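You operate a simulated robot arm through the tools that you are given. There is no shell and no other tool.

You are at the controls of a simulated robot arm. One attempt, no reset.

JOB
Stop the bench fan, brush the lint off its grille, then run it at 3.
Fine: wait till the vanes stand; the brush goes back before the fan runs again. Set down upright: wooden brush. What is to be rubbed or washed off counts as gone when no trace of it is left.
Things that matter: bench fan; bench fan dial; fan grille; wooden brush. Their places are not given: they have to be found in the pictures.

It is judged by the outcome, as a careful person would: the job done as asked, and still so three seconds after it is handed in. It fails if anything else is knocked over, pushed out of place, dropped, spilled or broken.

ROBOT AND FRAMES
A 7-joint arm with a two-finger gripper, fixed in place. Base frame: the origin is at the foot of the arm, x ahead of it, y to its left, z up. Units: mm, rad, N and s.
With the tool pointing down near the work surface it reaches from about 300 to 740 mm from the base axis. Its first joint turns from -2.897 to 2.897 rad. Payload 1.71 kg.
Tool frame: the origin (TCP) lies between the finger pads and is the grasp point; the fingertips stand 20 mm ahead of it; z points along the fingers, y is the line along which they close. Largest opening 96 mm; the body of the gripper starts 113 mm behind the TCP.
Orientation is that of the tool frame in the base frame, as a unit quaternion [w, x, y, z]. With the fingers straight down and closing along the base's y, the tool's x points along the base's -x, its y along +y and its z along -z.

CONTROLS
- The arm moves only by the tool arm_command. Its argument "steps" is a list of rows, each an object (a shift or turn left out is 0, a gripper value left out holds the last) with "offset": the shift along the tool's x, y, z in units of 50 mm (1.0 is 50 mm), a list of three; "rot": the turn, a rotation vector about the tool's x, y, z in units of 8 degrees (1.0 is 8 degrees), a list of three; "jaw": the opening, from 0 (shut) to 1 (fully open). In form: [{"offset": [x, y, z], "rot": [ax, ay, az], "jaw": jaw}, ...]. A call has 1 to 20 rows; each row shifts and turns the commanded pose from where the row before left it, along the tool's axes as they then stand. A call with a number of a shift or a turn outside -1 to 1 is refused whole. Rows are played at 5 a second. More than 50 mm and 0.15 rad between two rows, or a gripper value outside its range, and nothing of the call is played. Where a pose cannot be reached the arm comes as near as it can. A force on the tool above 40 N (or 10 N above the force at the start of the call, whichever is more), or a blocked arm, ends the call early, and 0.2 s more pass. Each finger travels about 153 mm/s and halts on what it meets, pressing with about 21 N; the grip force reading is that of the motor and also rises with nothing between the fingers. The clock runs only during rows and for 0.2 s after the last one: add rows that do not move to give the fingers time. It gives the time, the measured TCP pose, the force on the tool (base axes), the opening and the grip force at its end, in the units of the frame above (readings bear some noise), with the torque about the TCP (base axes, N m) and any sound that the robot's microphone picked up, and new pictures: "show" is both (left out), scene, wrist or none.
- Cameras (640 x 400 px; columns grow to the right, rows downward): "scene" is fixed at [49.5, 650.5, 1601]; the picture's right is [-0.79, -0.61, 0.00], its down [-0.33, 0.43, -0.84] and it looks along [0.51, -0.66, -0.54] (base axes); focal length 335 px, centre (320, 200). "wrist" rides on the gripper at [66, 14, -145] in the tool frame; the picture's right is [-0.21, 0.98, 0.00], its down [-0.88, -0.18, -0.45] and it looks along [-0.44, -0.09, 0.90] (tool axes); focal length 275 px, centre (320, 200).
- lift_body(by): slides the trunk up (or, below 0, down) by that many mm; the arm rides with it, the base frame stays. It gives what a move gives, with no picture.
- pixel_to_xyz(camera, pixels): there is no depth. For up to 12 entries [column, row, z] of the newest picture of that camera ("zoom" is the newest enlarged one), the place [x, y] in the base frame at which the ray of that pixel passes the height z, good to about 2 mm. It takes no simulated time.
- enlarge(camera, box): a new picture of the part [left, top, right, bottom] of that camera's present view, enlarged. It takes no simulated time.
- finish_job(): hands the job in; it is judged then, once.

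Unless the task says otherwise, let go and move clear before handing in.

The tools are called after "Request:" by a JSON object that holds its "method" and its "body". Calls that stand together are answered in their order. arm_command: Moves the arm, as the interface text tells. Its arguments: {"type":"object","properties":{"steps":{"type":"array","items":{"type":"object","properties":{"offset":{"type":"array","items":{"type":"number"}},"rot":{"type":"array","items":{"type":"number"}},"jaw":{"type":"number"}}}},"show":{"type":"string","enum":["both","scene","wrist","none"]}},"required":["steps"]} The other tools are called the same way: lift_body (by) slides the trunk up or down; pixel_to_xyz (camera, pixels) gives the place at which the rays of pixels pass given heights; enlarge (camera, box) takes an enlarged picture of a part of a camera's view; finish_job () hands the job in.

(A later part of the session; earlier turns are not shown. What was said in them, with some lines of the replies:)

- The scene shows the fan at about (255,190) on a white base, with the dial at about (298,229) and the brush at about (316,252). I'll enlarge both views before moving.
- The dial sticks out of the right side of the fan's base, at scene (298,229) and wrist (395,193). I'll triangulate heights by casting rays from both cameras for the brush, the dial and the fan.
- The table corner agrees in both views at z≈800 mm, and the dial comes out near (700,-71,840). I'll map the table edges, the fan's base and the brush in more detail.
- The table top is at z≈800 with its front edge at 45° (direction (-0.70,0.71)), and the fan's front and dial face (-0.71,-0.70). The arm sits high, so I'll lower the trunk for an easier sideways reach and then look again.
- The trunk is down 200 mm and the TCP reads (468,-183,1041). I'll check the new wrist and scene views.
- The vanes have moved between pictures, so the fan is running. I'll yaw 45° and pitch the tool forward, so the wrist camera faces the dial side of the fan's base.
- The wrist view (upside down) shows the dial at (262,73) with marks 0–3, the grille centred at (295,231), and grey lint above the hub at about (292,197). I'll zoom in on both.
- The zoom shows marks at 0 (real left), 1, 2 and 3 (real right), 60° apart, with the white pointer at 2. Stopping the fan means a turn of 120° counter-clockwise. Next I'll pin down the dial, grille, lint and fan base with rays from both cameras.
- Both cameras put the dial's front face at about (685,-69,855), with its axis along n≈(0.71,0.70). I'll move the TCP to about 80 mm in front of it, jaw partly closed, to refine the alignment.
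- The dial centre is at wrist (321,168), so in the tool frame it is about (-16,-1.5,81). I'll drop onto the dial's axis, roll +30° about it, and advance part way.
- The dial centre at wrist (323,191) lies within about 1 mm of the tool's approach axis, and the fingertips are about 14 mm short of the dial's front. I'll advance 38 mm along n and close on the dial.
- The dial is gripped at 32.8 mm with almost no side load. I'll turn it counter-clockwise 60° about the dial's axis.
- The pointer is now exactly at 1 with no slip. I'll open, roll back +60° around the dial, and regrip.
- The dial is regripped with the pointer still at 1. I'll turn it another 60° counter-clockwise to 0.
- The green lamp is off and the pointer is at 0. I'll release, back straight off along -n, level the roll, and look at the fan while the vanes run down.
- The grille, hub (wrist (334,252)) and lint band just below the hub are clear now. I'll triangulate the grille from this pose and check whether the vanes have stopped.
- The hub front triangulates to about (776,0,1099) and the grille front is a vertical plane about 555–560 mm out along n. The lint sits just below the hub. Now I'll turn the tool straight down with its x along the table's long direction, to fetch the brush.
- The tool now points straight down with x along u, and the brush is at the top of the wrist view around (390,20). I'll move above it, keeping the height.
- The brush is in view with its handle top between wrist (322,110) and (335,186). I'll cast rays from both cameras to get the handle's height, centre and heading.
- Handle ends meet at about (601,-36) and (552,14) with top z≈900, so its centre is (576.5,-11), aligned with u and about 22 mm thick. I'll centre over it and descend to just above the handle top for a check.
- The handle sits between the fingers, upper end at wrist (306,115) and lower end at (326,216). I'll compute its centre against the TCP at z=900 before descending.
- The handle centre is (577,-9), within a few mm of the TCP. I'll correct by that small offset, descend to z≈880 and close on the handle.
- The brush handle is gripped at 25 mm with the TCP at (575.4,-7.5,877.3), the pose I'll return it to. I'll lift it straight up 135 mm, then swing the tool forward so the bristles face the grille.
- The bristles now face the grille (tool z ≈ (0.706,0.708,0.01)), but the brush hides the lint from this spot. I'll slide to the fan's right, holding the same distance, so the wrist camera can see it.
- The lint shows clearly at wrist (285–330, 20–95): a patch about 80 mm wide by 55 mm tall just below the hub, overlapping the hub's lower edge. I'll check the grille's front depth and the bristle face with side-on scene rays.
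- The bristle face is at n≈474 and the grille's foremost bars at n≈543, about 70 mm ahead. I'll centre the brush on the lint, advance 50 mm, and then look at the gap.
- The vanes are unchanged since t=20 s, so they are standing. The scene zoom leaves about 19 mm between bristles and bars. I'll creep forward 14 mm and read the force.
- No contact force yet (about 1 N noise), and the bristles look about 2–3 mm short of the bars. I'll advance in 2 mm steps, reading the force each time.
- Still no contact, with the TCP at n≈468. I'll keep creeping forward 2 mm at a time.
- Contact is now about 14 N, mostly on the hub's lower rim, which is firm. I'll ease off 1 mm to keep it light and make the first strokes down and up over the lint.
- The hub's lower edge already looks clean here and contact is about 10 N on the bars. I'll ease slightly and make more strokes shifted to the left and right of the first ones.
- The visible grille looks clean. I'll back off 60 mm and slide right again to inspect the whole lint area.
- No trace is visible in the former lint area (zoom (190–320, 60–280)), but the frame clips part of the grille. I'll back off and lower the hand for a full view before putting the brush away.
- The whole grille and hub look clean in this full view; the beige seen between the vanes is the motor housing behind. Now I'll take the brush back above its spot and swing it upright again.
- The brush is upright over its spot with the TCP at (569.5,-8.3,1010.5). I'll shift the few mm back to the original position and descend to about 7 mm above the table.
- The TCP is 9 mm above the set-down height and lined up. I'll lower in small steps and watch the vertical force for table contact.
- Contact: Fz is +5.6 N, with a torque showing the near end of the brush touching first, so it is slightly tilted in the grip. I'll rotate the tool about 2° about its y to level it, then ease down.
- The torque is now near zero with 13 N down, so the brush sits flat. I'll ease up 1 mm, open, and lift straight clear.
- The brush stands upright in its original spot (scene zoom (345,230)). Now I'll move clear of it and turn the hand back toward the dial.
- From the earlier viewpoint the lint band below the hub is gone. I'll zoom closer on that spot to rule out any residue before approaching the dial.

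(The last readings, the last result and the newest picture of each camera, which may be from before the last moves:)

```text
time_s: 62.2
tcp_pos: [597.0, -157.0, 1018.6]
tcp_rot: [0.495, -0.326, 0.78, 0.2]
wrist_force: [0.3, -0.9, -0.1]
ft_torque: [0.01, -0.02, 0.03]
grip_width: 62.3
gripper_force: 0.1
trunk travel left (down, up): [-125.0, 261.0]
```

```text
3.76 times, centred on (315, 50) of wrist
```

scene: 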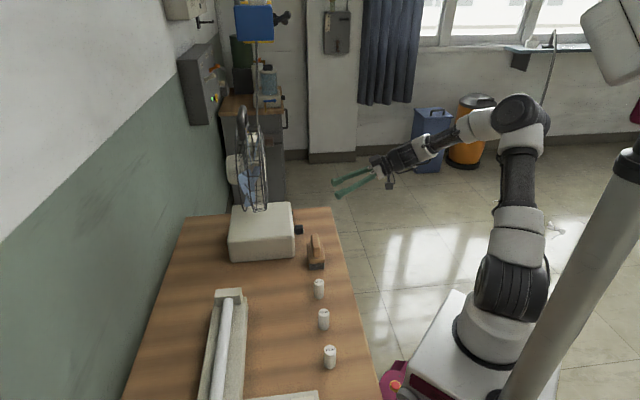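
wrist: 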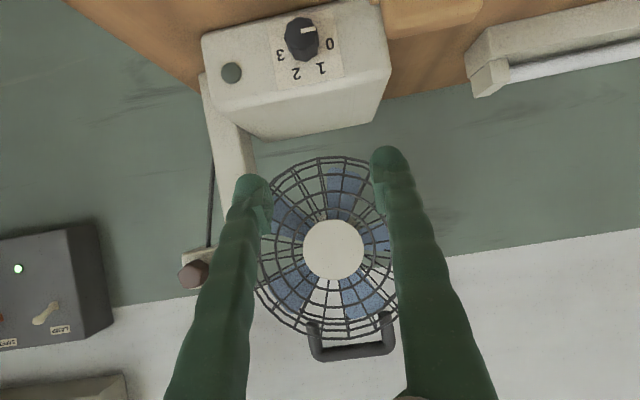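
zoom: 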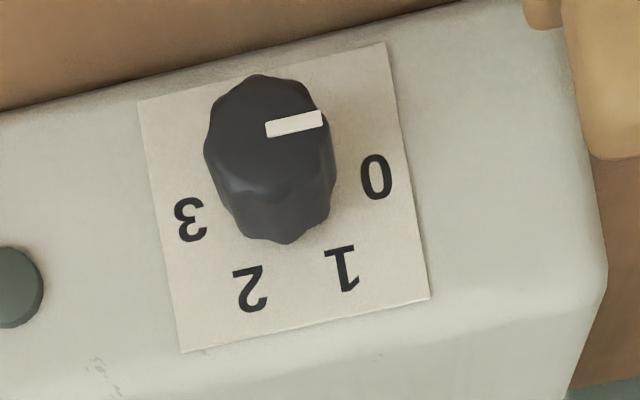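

The grille is clean, with only the motor showing through, and the dial points to 0. I'll drop onto the dial's axis about 80 mm out and roll to -30°, ready for clockwise turns.

Request:
{"method": "arm_command", "body": {"steps": [{"offset": [0.652, 0.007, 0.567]}, {"offset": [0.652, 0.007, 0.567]}, {"offset": [0.652, 0.007, 0.567]}, {"offset": [0.652, 0.007, 0.567]}, {"rot": [0.4, 0, -0.8475]}, {"rot": [0.4, 0, -0.8475]}, {"rot": [0.4, 0, -0.8475]}, {"rot": [0.4, 0, -0.8475]}, {"offset": [-0.384, 0, 0.814]}, {}]}}

Request:
{"method": "enlarge", "body": {"camera": "wrist", "box": [160, 100, 480, 300]}}

Request:
{"method": "enlarge", "body": {"camera": "scene", "box": [260, 180, 360, 280]}}

```text
time_s: 64.4
tcp_pos: [660.8, -91.4, 852.1]
tcp_rot: [0.561, -0.443, 0.699, -0.009]
wrist_force: [-0.9, 0.5, -1.3]
ft_torque: [-0.02, 0.01, 0.0]
grip_width: 62.5
gripper_force: 0.1
trunk travel left (down, up): [-125.0, 261.0]
```

scene: 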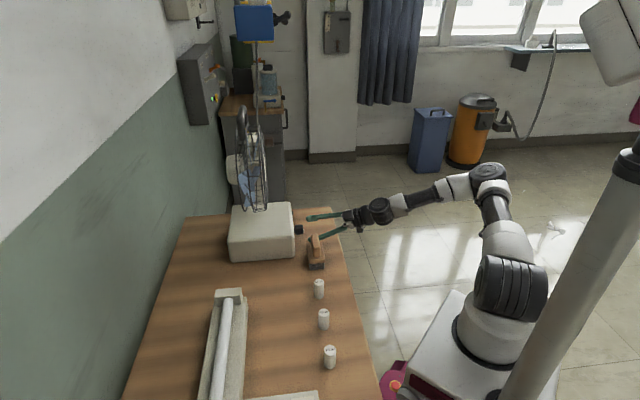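
wrist: 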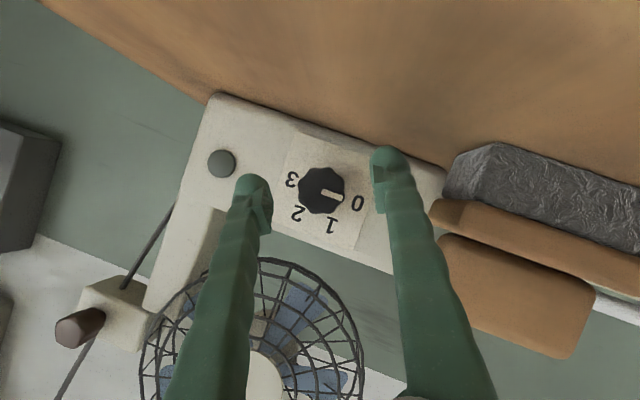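

```text
2.00 times, centred on (320, 200) of wrist
```

zoom: 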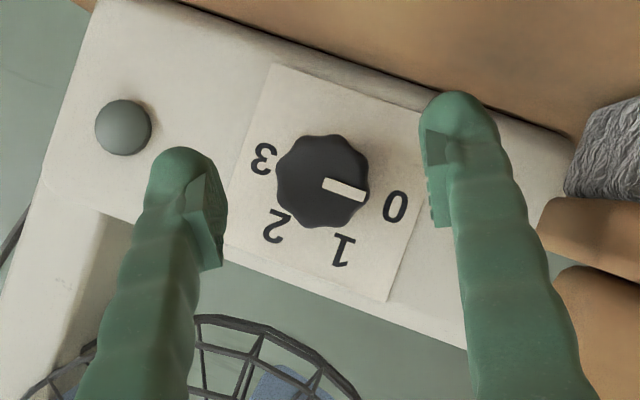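

```text
4.00 times, centred on (310, 230) of scene
```

zoom: 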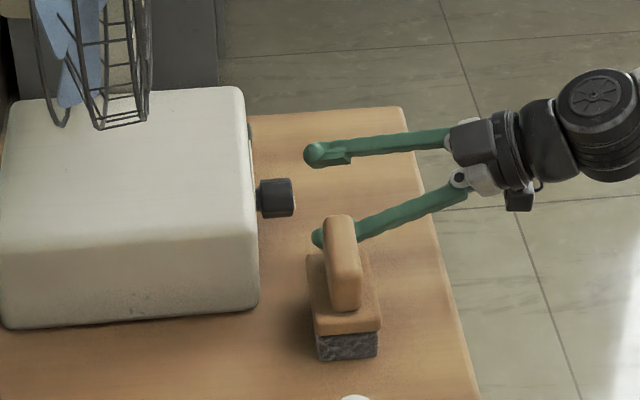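

The dial centre at wrist (321,190) is about 1.4 mm off in tool y. I'll correct that, advance 34 mm to the same depth as before, grip, and turn +60°.

Request:
{"method": "arm_command", "body": {"steps": [{"offset": [-0.135, -0.028, 0.3075]}, {"offset": [-0.145, 0, 0.3075]}, {}, {"jaw": 0.0}, {}, {}]}}

Request:
{"method": "enlarge", "body": {"camera": "wrist", "box": [160, 100, 480, 300]}}

```text
time_s: 65.8
tcp_pos: [685.1, -70.9, 852.7]
tcp_rot: [0.561, -0.443, 0.699, -0.009]
wrist_force: [3.5, -2.0, 4.3]
ft_torque: [-0.06, 0.02, -0.12]
grip_width: 32.6
gripper_force: 34.6
trunk travel left (down, up): [-125.0, 261.0]
```

scene: 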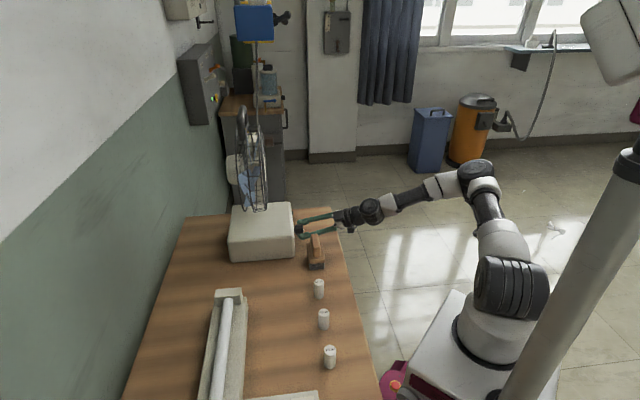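
wrist: 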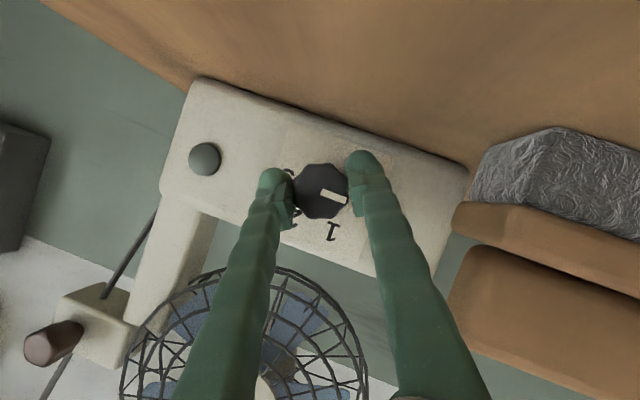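

```text
2.00 times, centred on (320, 200) of wrist
```

zoom: 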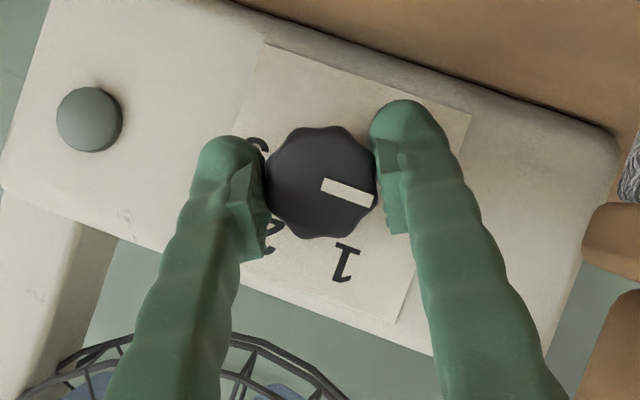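

The dial is gripped at 32.6 mm, same as before. I'll turn it clockwise 60°, release, and roll back for the next grip.

Request:
{"method": "arm_command", "body": {"steps": [{"rot": [-0.4, 0, 0.8475]}, {"rot": [-0.4, 0, 0.8475]}, {"rot": [-0.4, 0, 0.8475]}, {"rot": [-0.4, 0, 0.8475]}, {"rot": [-0.4, 0, 0.8475]}, {"rot": [-0.4, 0, 0.8475]}, {"rot": [-0.4, 0, 0.8475]}, {"rot": [-0.4, 0, 0.8475]}, {}], "show": "wrist"}}

Request:
{"method": "arm_command", "body": {"steps": [{"jaw": 0.65}, {}, {"rot": [0.4, 0, -0.8475]}, {"rot": [0.4, 0, -0.8475]}, {"rot": [0.4, 0, -0.8475]}, {"rot": [0.4, 0, -0.8475]}, {"rot": [0.4, 0, -0.8475]}, {"rot": [0.4, 0, -0.8475]}, {"rot": [0.4, 0, -0.8475]}, {"rot": [0.4, 0, -0.8475]}, {}, {"jaw": 0.0}, {}, {}], "show": "wrist"}}

Request:
{"method": "enlarge", "body": {"camera": "wrist", "box": [160, 100, 480, 300]}}

```text
time_s: 67.8
tcp_pos: [685.8, -70.8, 852.4]
tcp_rot: [0.396, -0.187, 0.808, 0.395]
wrist_force: [1.4, -15.8, 12.9]
ft_torque: [0.08, -0.1, -0.16]
grip_width: 32.5
gripper_force: 35.3
trunk travel left (down, up): [-125.0, 261.0]
```

wrist: 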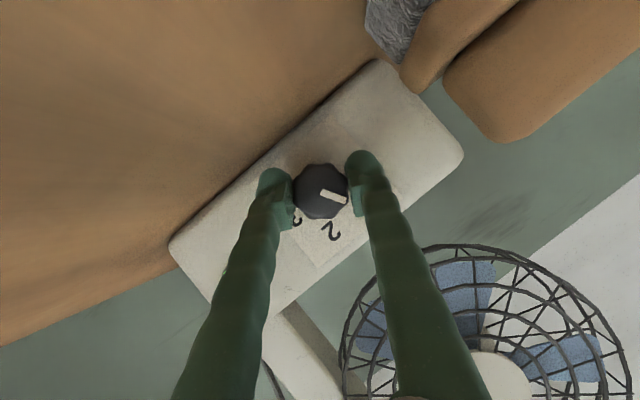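

```text
time_s: 70.8
tcp_pos: [685.6, -70.0, 851.6]
tcp_rot: [0.561, -0.442, 0.699, -0.009]
wrist_force: [6.0, -2.5, 4.6]
ft_torque: [-0.02, -0.01, -0.08]
grip_width: 32.9
gripper_force: 35.2
trunk travel left (down, up): [-125.0, 261.0]
```

wrist: 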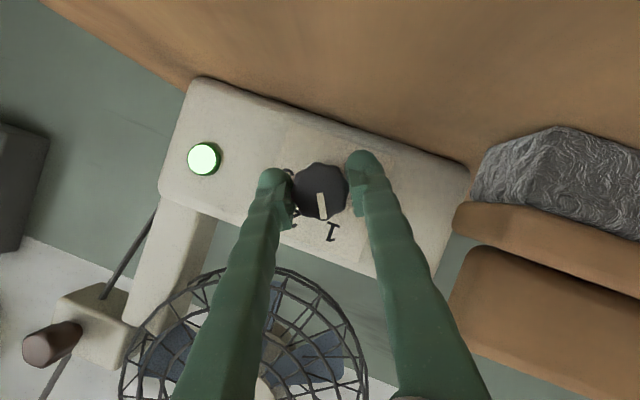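

```text
2.00 times, centred on (320, 200) of wrist
```

zoom: 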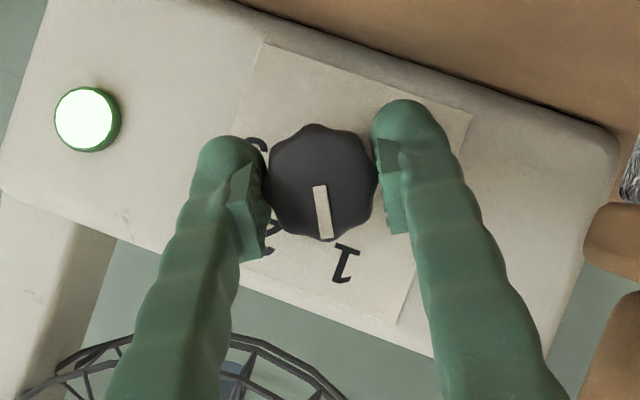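

The lamp is lit and the pointer stands at 1. The last turn ended with about 20 N of side load, so I'll trim the hand about 1 mm toward the true axis before turning again.

Request:
{"method": "arm_command", "body": {"steps": [{"offset": [-0.004, -0.024, 0.008]}, {}], "show": "none"}}

Request:
{"method": "arm_command", "body": {"steps": [{"rot": [-0.4, 0, 0.8475]}, {"rot": [-0.4, 0, 0.8475]}, {"rot": [-0.4, 0, 0.8475]}, {"rot": [-0.4, 0, 0.8475]}, {}], "show": "none"}}

```text
time_s: 71.4
tcp_pos: [686.2, -70.3, 852.3]
tcp_rot: [0.561, -0.443, 0.699, -0.008]
wrist_force: [-5.2, -4.3, 4.4]
ft_torque: [0.06, -0.07, 0.07]
grip_width: 32.7
gripper_force: 35.1
trunk travel left (down, up): [-125.0, 261.0]
```

```text
time_s: 72.6
tcp_pos: [686.6, -70.0, 852.1]
tcp_rot: [0.496, -0.324, 0.78, 0.201]
wrist_force: [-2.6, -4.7, 2.4]
ft_torque: [-0.03, 0.03, 0.01]
grip_width: 32.4
gripper_force: 35.3
trunk travel left (down, up): [-125.0, 261.0]
```

Side load is now only a few newtons. I'll finish this 60° turn and check the pointer.

Request:
{"method": "arm_command", "body": {"steps": [{"rot": [-0.4, 0, 0.8475]}, {"rot": [-0.4, 0, 0.8475]}, {"rot": [-0.4, 0, 0.8475]}, {"rot": [-0.4, 0, 0.8475]}, {}], "show": "wrist"}}

Request:
{"method": "arm_command", "body": {"steps": [{"jaw": 0.65}, {}, {"rot": [0.4, 0, -0.8475]}, {"rot": [0.4, 0, -0.8475]}, {"rot": [0.4, 0, -0.8475]}, {"rot": [0.4, 0, -0.8475]}, {"rot": [0.4, 0, -0.8475]}, {"rot": [0.4, 0, -0.8475]}, {"rot": [0.4, 0, -0.8475]}, {"rot": [0.4, 0, -0.8475]}, {}, {"jaw": 0.0}, {}, {}], "show": "wrist"}}

Request:
{"method": "enlarge", "body": {"camera": "wrist", "box": [160, 100, 480, 300]}}

```text
time_s: 73.8
tcp_pos: [686.6, -71.5, 853.2]
tcp_rot: [0.395, -0.187, 0.807, 0.396]
wrist_force: [-6.8, -4.0, -2.9]
ft_torque: [-0.04, 0.1, 0.09]
grip_width: 33.1
gripper_force: 35.1
trunk travel left (down, up): [-125.0, 261.0]
```

wrist: 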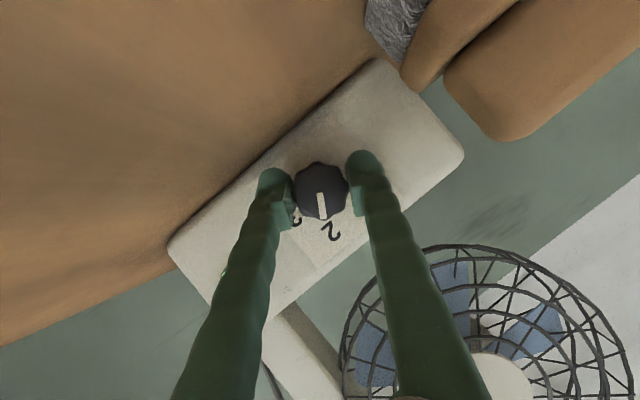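

```text
time_s: 76.8
tcp_pos: [686.3, -70.0, 853.0]
tcp_rot: [0.561, -0.443, 0.699, -0.008]
wrist_force: [-3.6, -0.3, -1.9]
ft_torque: [-0.02, 0.03, 0.02]
grip_width: 32.6
gripper_force: 35.1
trunk travel left (down, up): [-125.0, 261.0]
```

wrist: 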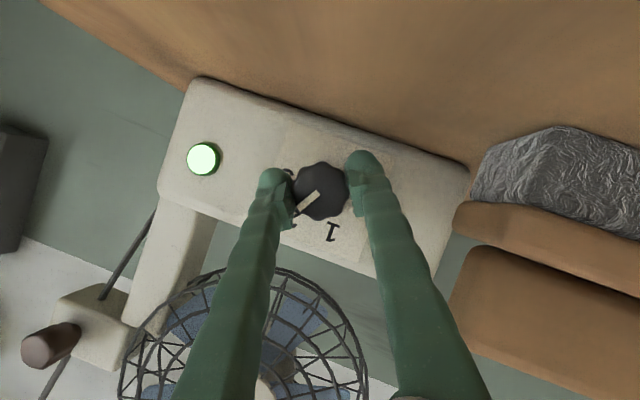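

```text
2.00 times, centred on (320, 200) of wrist
```

zoom: 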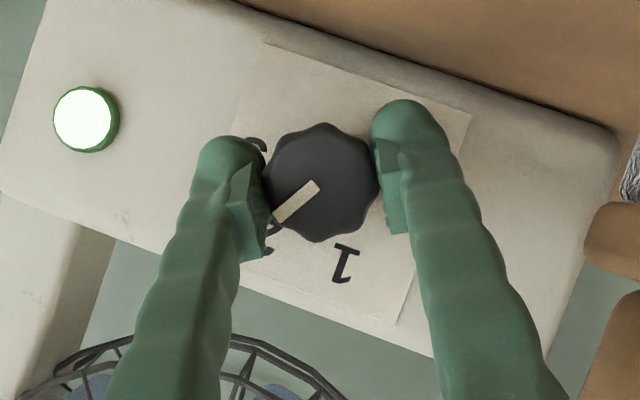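

The pointer is at 2 and the dial is regripped with low load. One more 60° clockwise turn brings it to 3.

Request:
{"method": "arm_command", "body": {"steps": [{"rot": [-0.4, 0, 0.8475]}, {"rot": [-0.4, 0, 0.8475]}, {"rot": [-0.4, 0, 0.8475]}, {"rot": [-0.4, 0, 0.8475]}, {"rot": [-0.4, 0, 0.8475]}, {"rot": [-0.4, 0, 0.8475]}, {"rot": [-0.4, 0, 0.8475]}, {"rot": [-0.4, 0, 0.8475]}, {}], "show": "wrist"}}

Request:
{"method": "enlarge", "body": {"camera": "wrist", "box": [160, 100, 480, 300]}}

```text
time_s: 78.8
tcp_pos: [686.2, -69.5, 853.7]
tcp_rot: [0.395, -0.187, 0.807, 0.396]
wrist_force: [2.4, 0.9, 4.9]
ft_torque: [0.04, -0.17, -0.1]
grip_width: 32.4
gripper_force: 35.1
trunk travel left (down, up): [-125.0, 261.0]
```

wrist: 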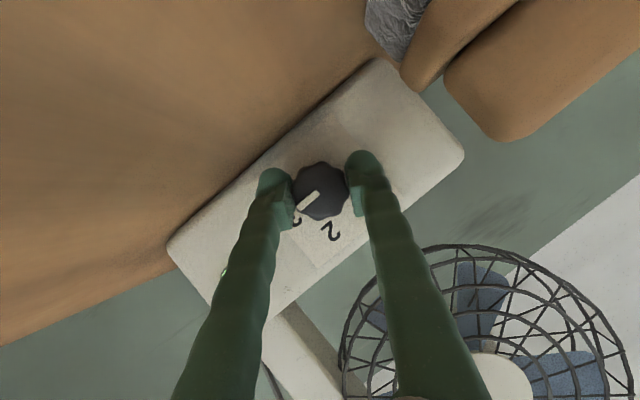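

```text
2.00 times, centred on (320, 200) of wrist
```

zoom: 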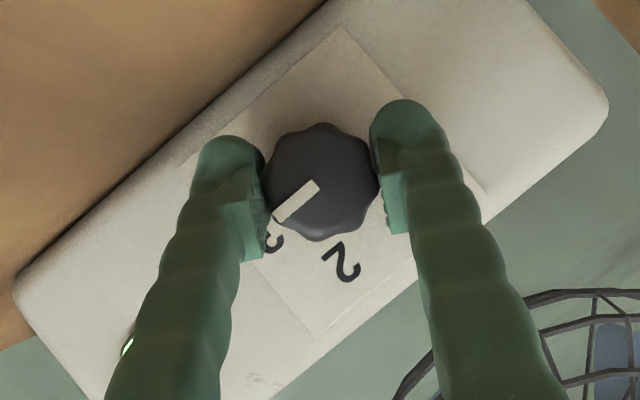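

The pointer is parallel to the base edge and points at 3. I'll release, back straight off, and look at the dial, lamp and vanes.

Request:
{"method": "arm_command", "body": {"steps": [{"jaw": 0.65}, {}, {"offset": [0.406, 0, -0.859]}, {"offset": [0.406, 0, -0.859]}, {"rot": [0.4, 0, -0.8475]}, {"rot": [0.4, 0, -0.8475]}, {"rot": [0.4, 0, -0.8475]}, {"rot": [0.4, 0, -0.8475]}, {"offset": [-0.5, 0, -0.5]}, {"offset": [-0.7, 0, -0.5]}, {"offset": [-0.7, 0, -0.5]}, {"offset": [-0.7, 0, -0.5]}, {}]}}

Request:
{"method": "enlarge", "body": {"camera": "wrist", "box": [200, 0, 420, 120]}}

Request:
{"method": "enlarge", "body": {"camera": "wrist", "box": [240, 150, 420, 370]}}

Request:
{"method": "enlarge", "body": {"camera": "scene", "box": [200, 90, 360, 290]}}

```text
time_s: 81.6
tcp_pos: [593.0, -161.8, 1012.1]
tcp_rot: [0.494, -0.327, 0.78, 0.2]
wrist_force: [-0.3, 0.3, 0.5]
ft_torque: [-0.01, 0.01, 0.02]
grip_width: 62.3
gripper_force: 0.0
trunk travel left (down, up): [-125.0, 261.0]
```

scene: 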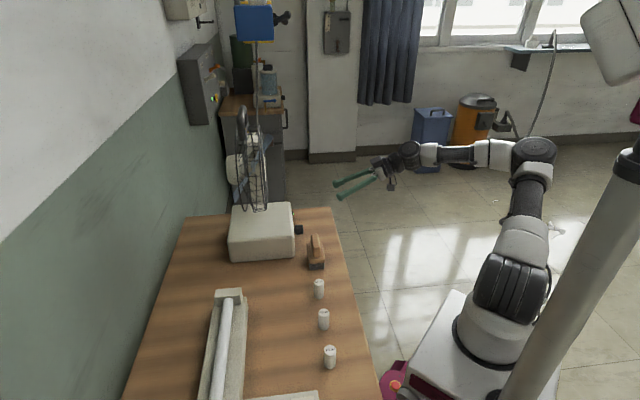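
wrist: 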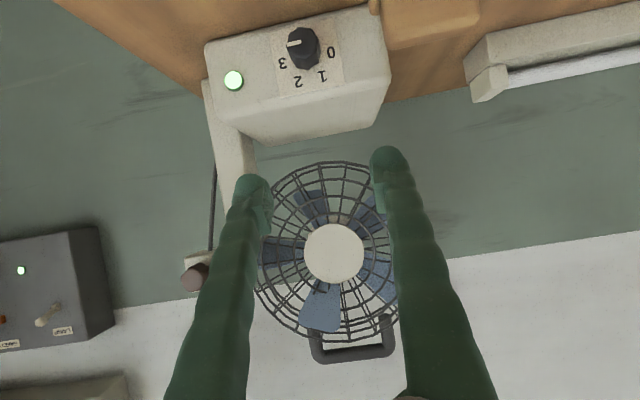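

```text
2.91 times, centred on (310, 60) of wrist
```

zoom: 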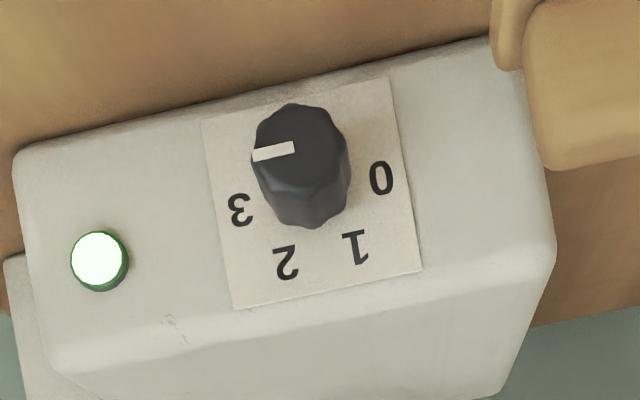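

```text
1.82 times, centred on (330, 260) of wrist
```

zoom: 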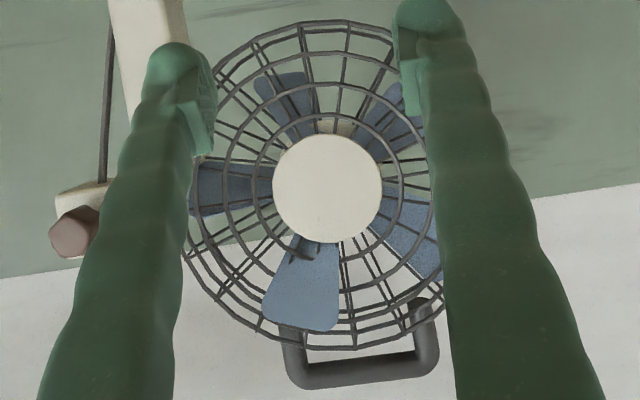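

```text
2.00 times, centred on (280, 190) of scene
```

zoom: 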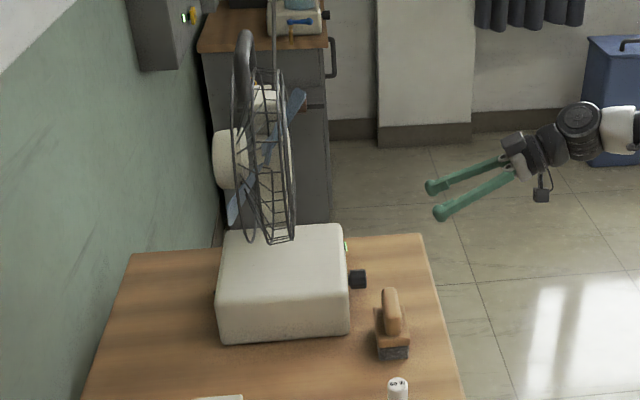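

The dial points at 3, the lamp is lit and the vanes are turning. The grille is clean, the brush stands upright in its place at scene (316,252), and the arm is clear. I'm handing the job in.

Request:
{"method": "finish_job", "body": {}}

```text
The job is handed in.
```

The fan is running at 3 with its lamp on, and no lint shows anywhere on the grille. The job is handed in; no verdict came back with it.

- **Stopping:** I turned the dial from 2 down to 0. I only started brushing once the vanes had held still across several pictures.
- **Brushing:** I brushed the patch below the hub with light strokes, then checked it from three viewpoints. The beige that shows between the vanes is the motor housing behind the grille.
- **Brush:** It is back upright in its original spot, and was there before the fan was switched on again.
- **Restart:** I turned the dial from 0 to 3 in three steps. One step put about 20 N of sideways load on the dial, so I re-centred the grip before going on. The fan's base has not visibly moved from where it started.

The arm is clear of the bench, and nothing else was touched.
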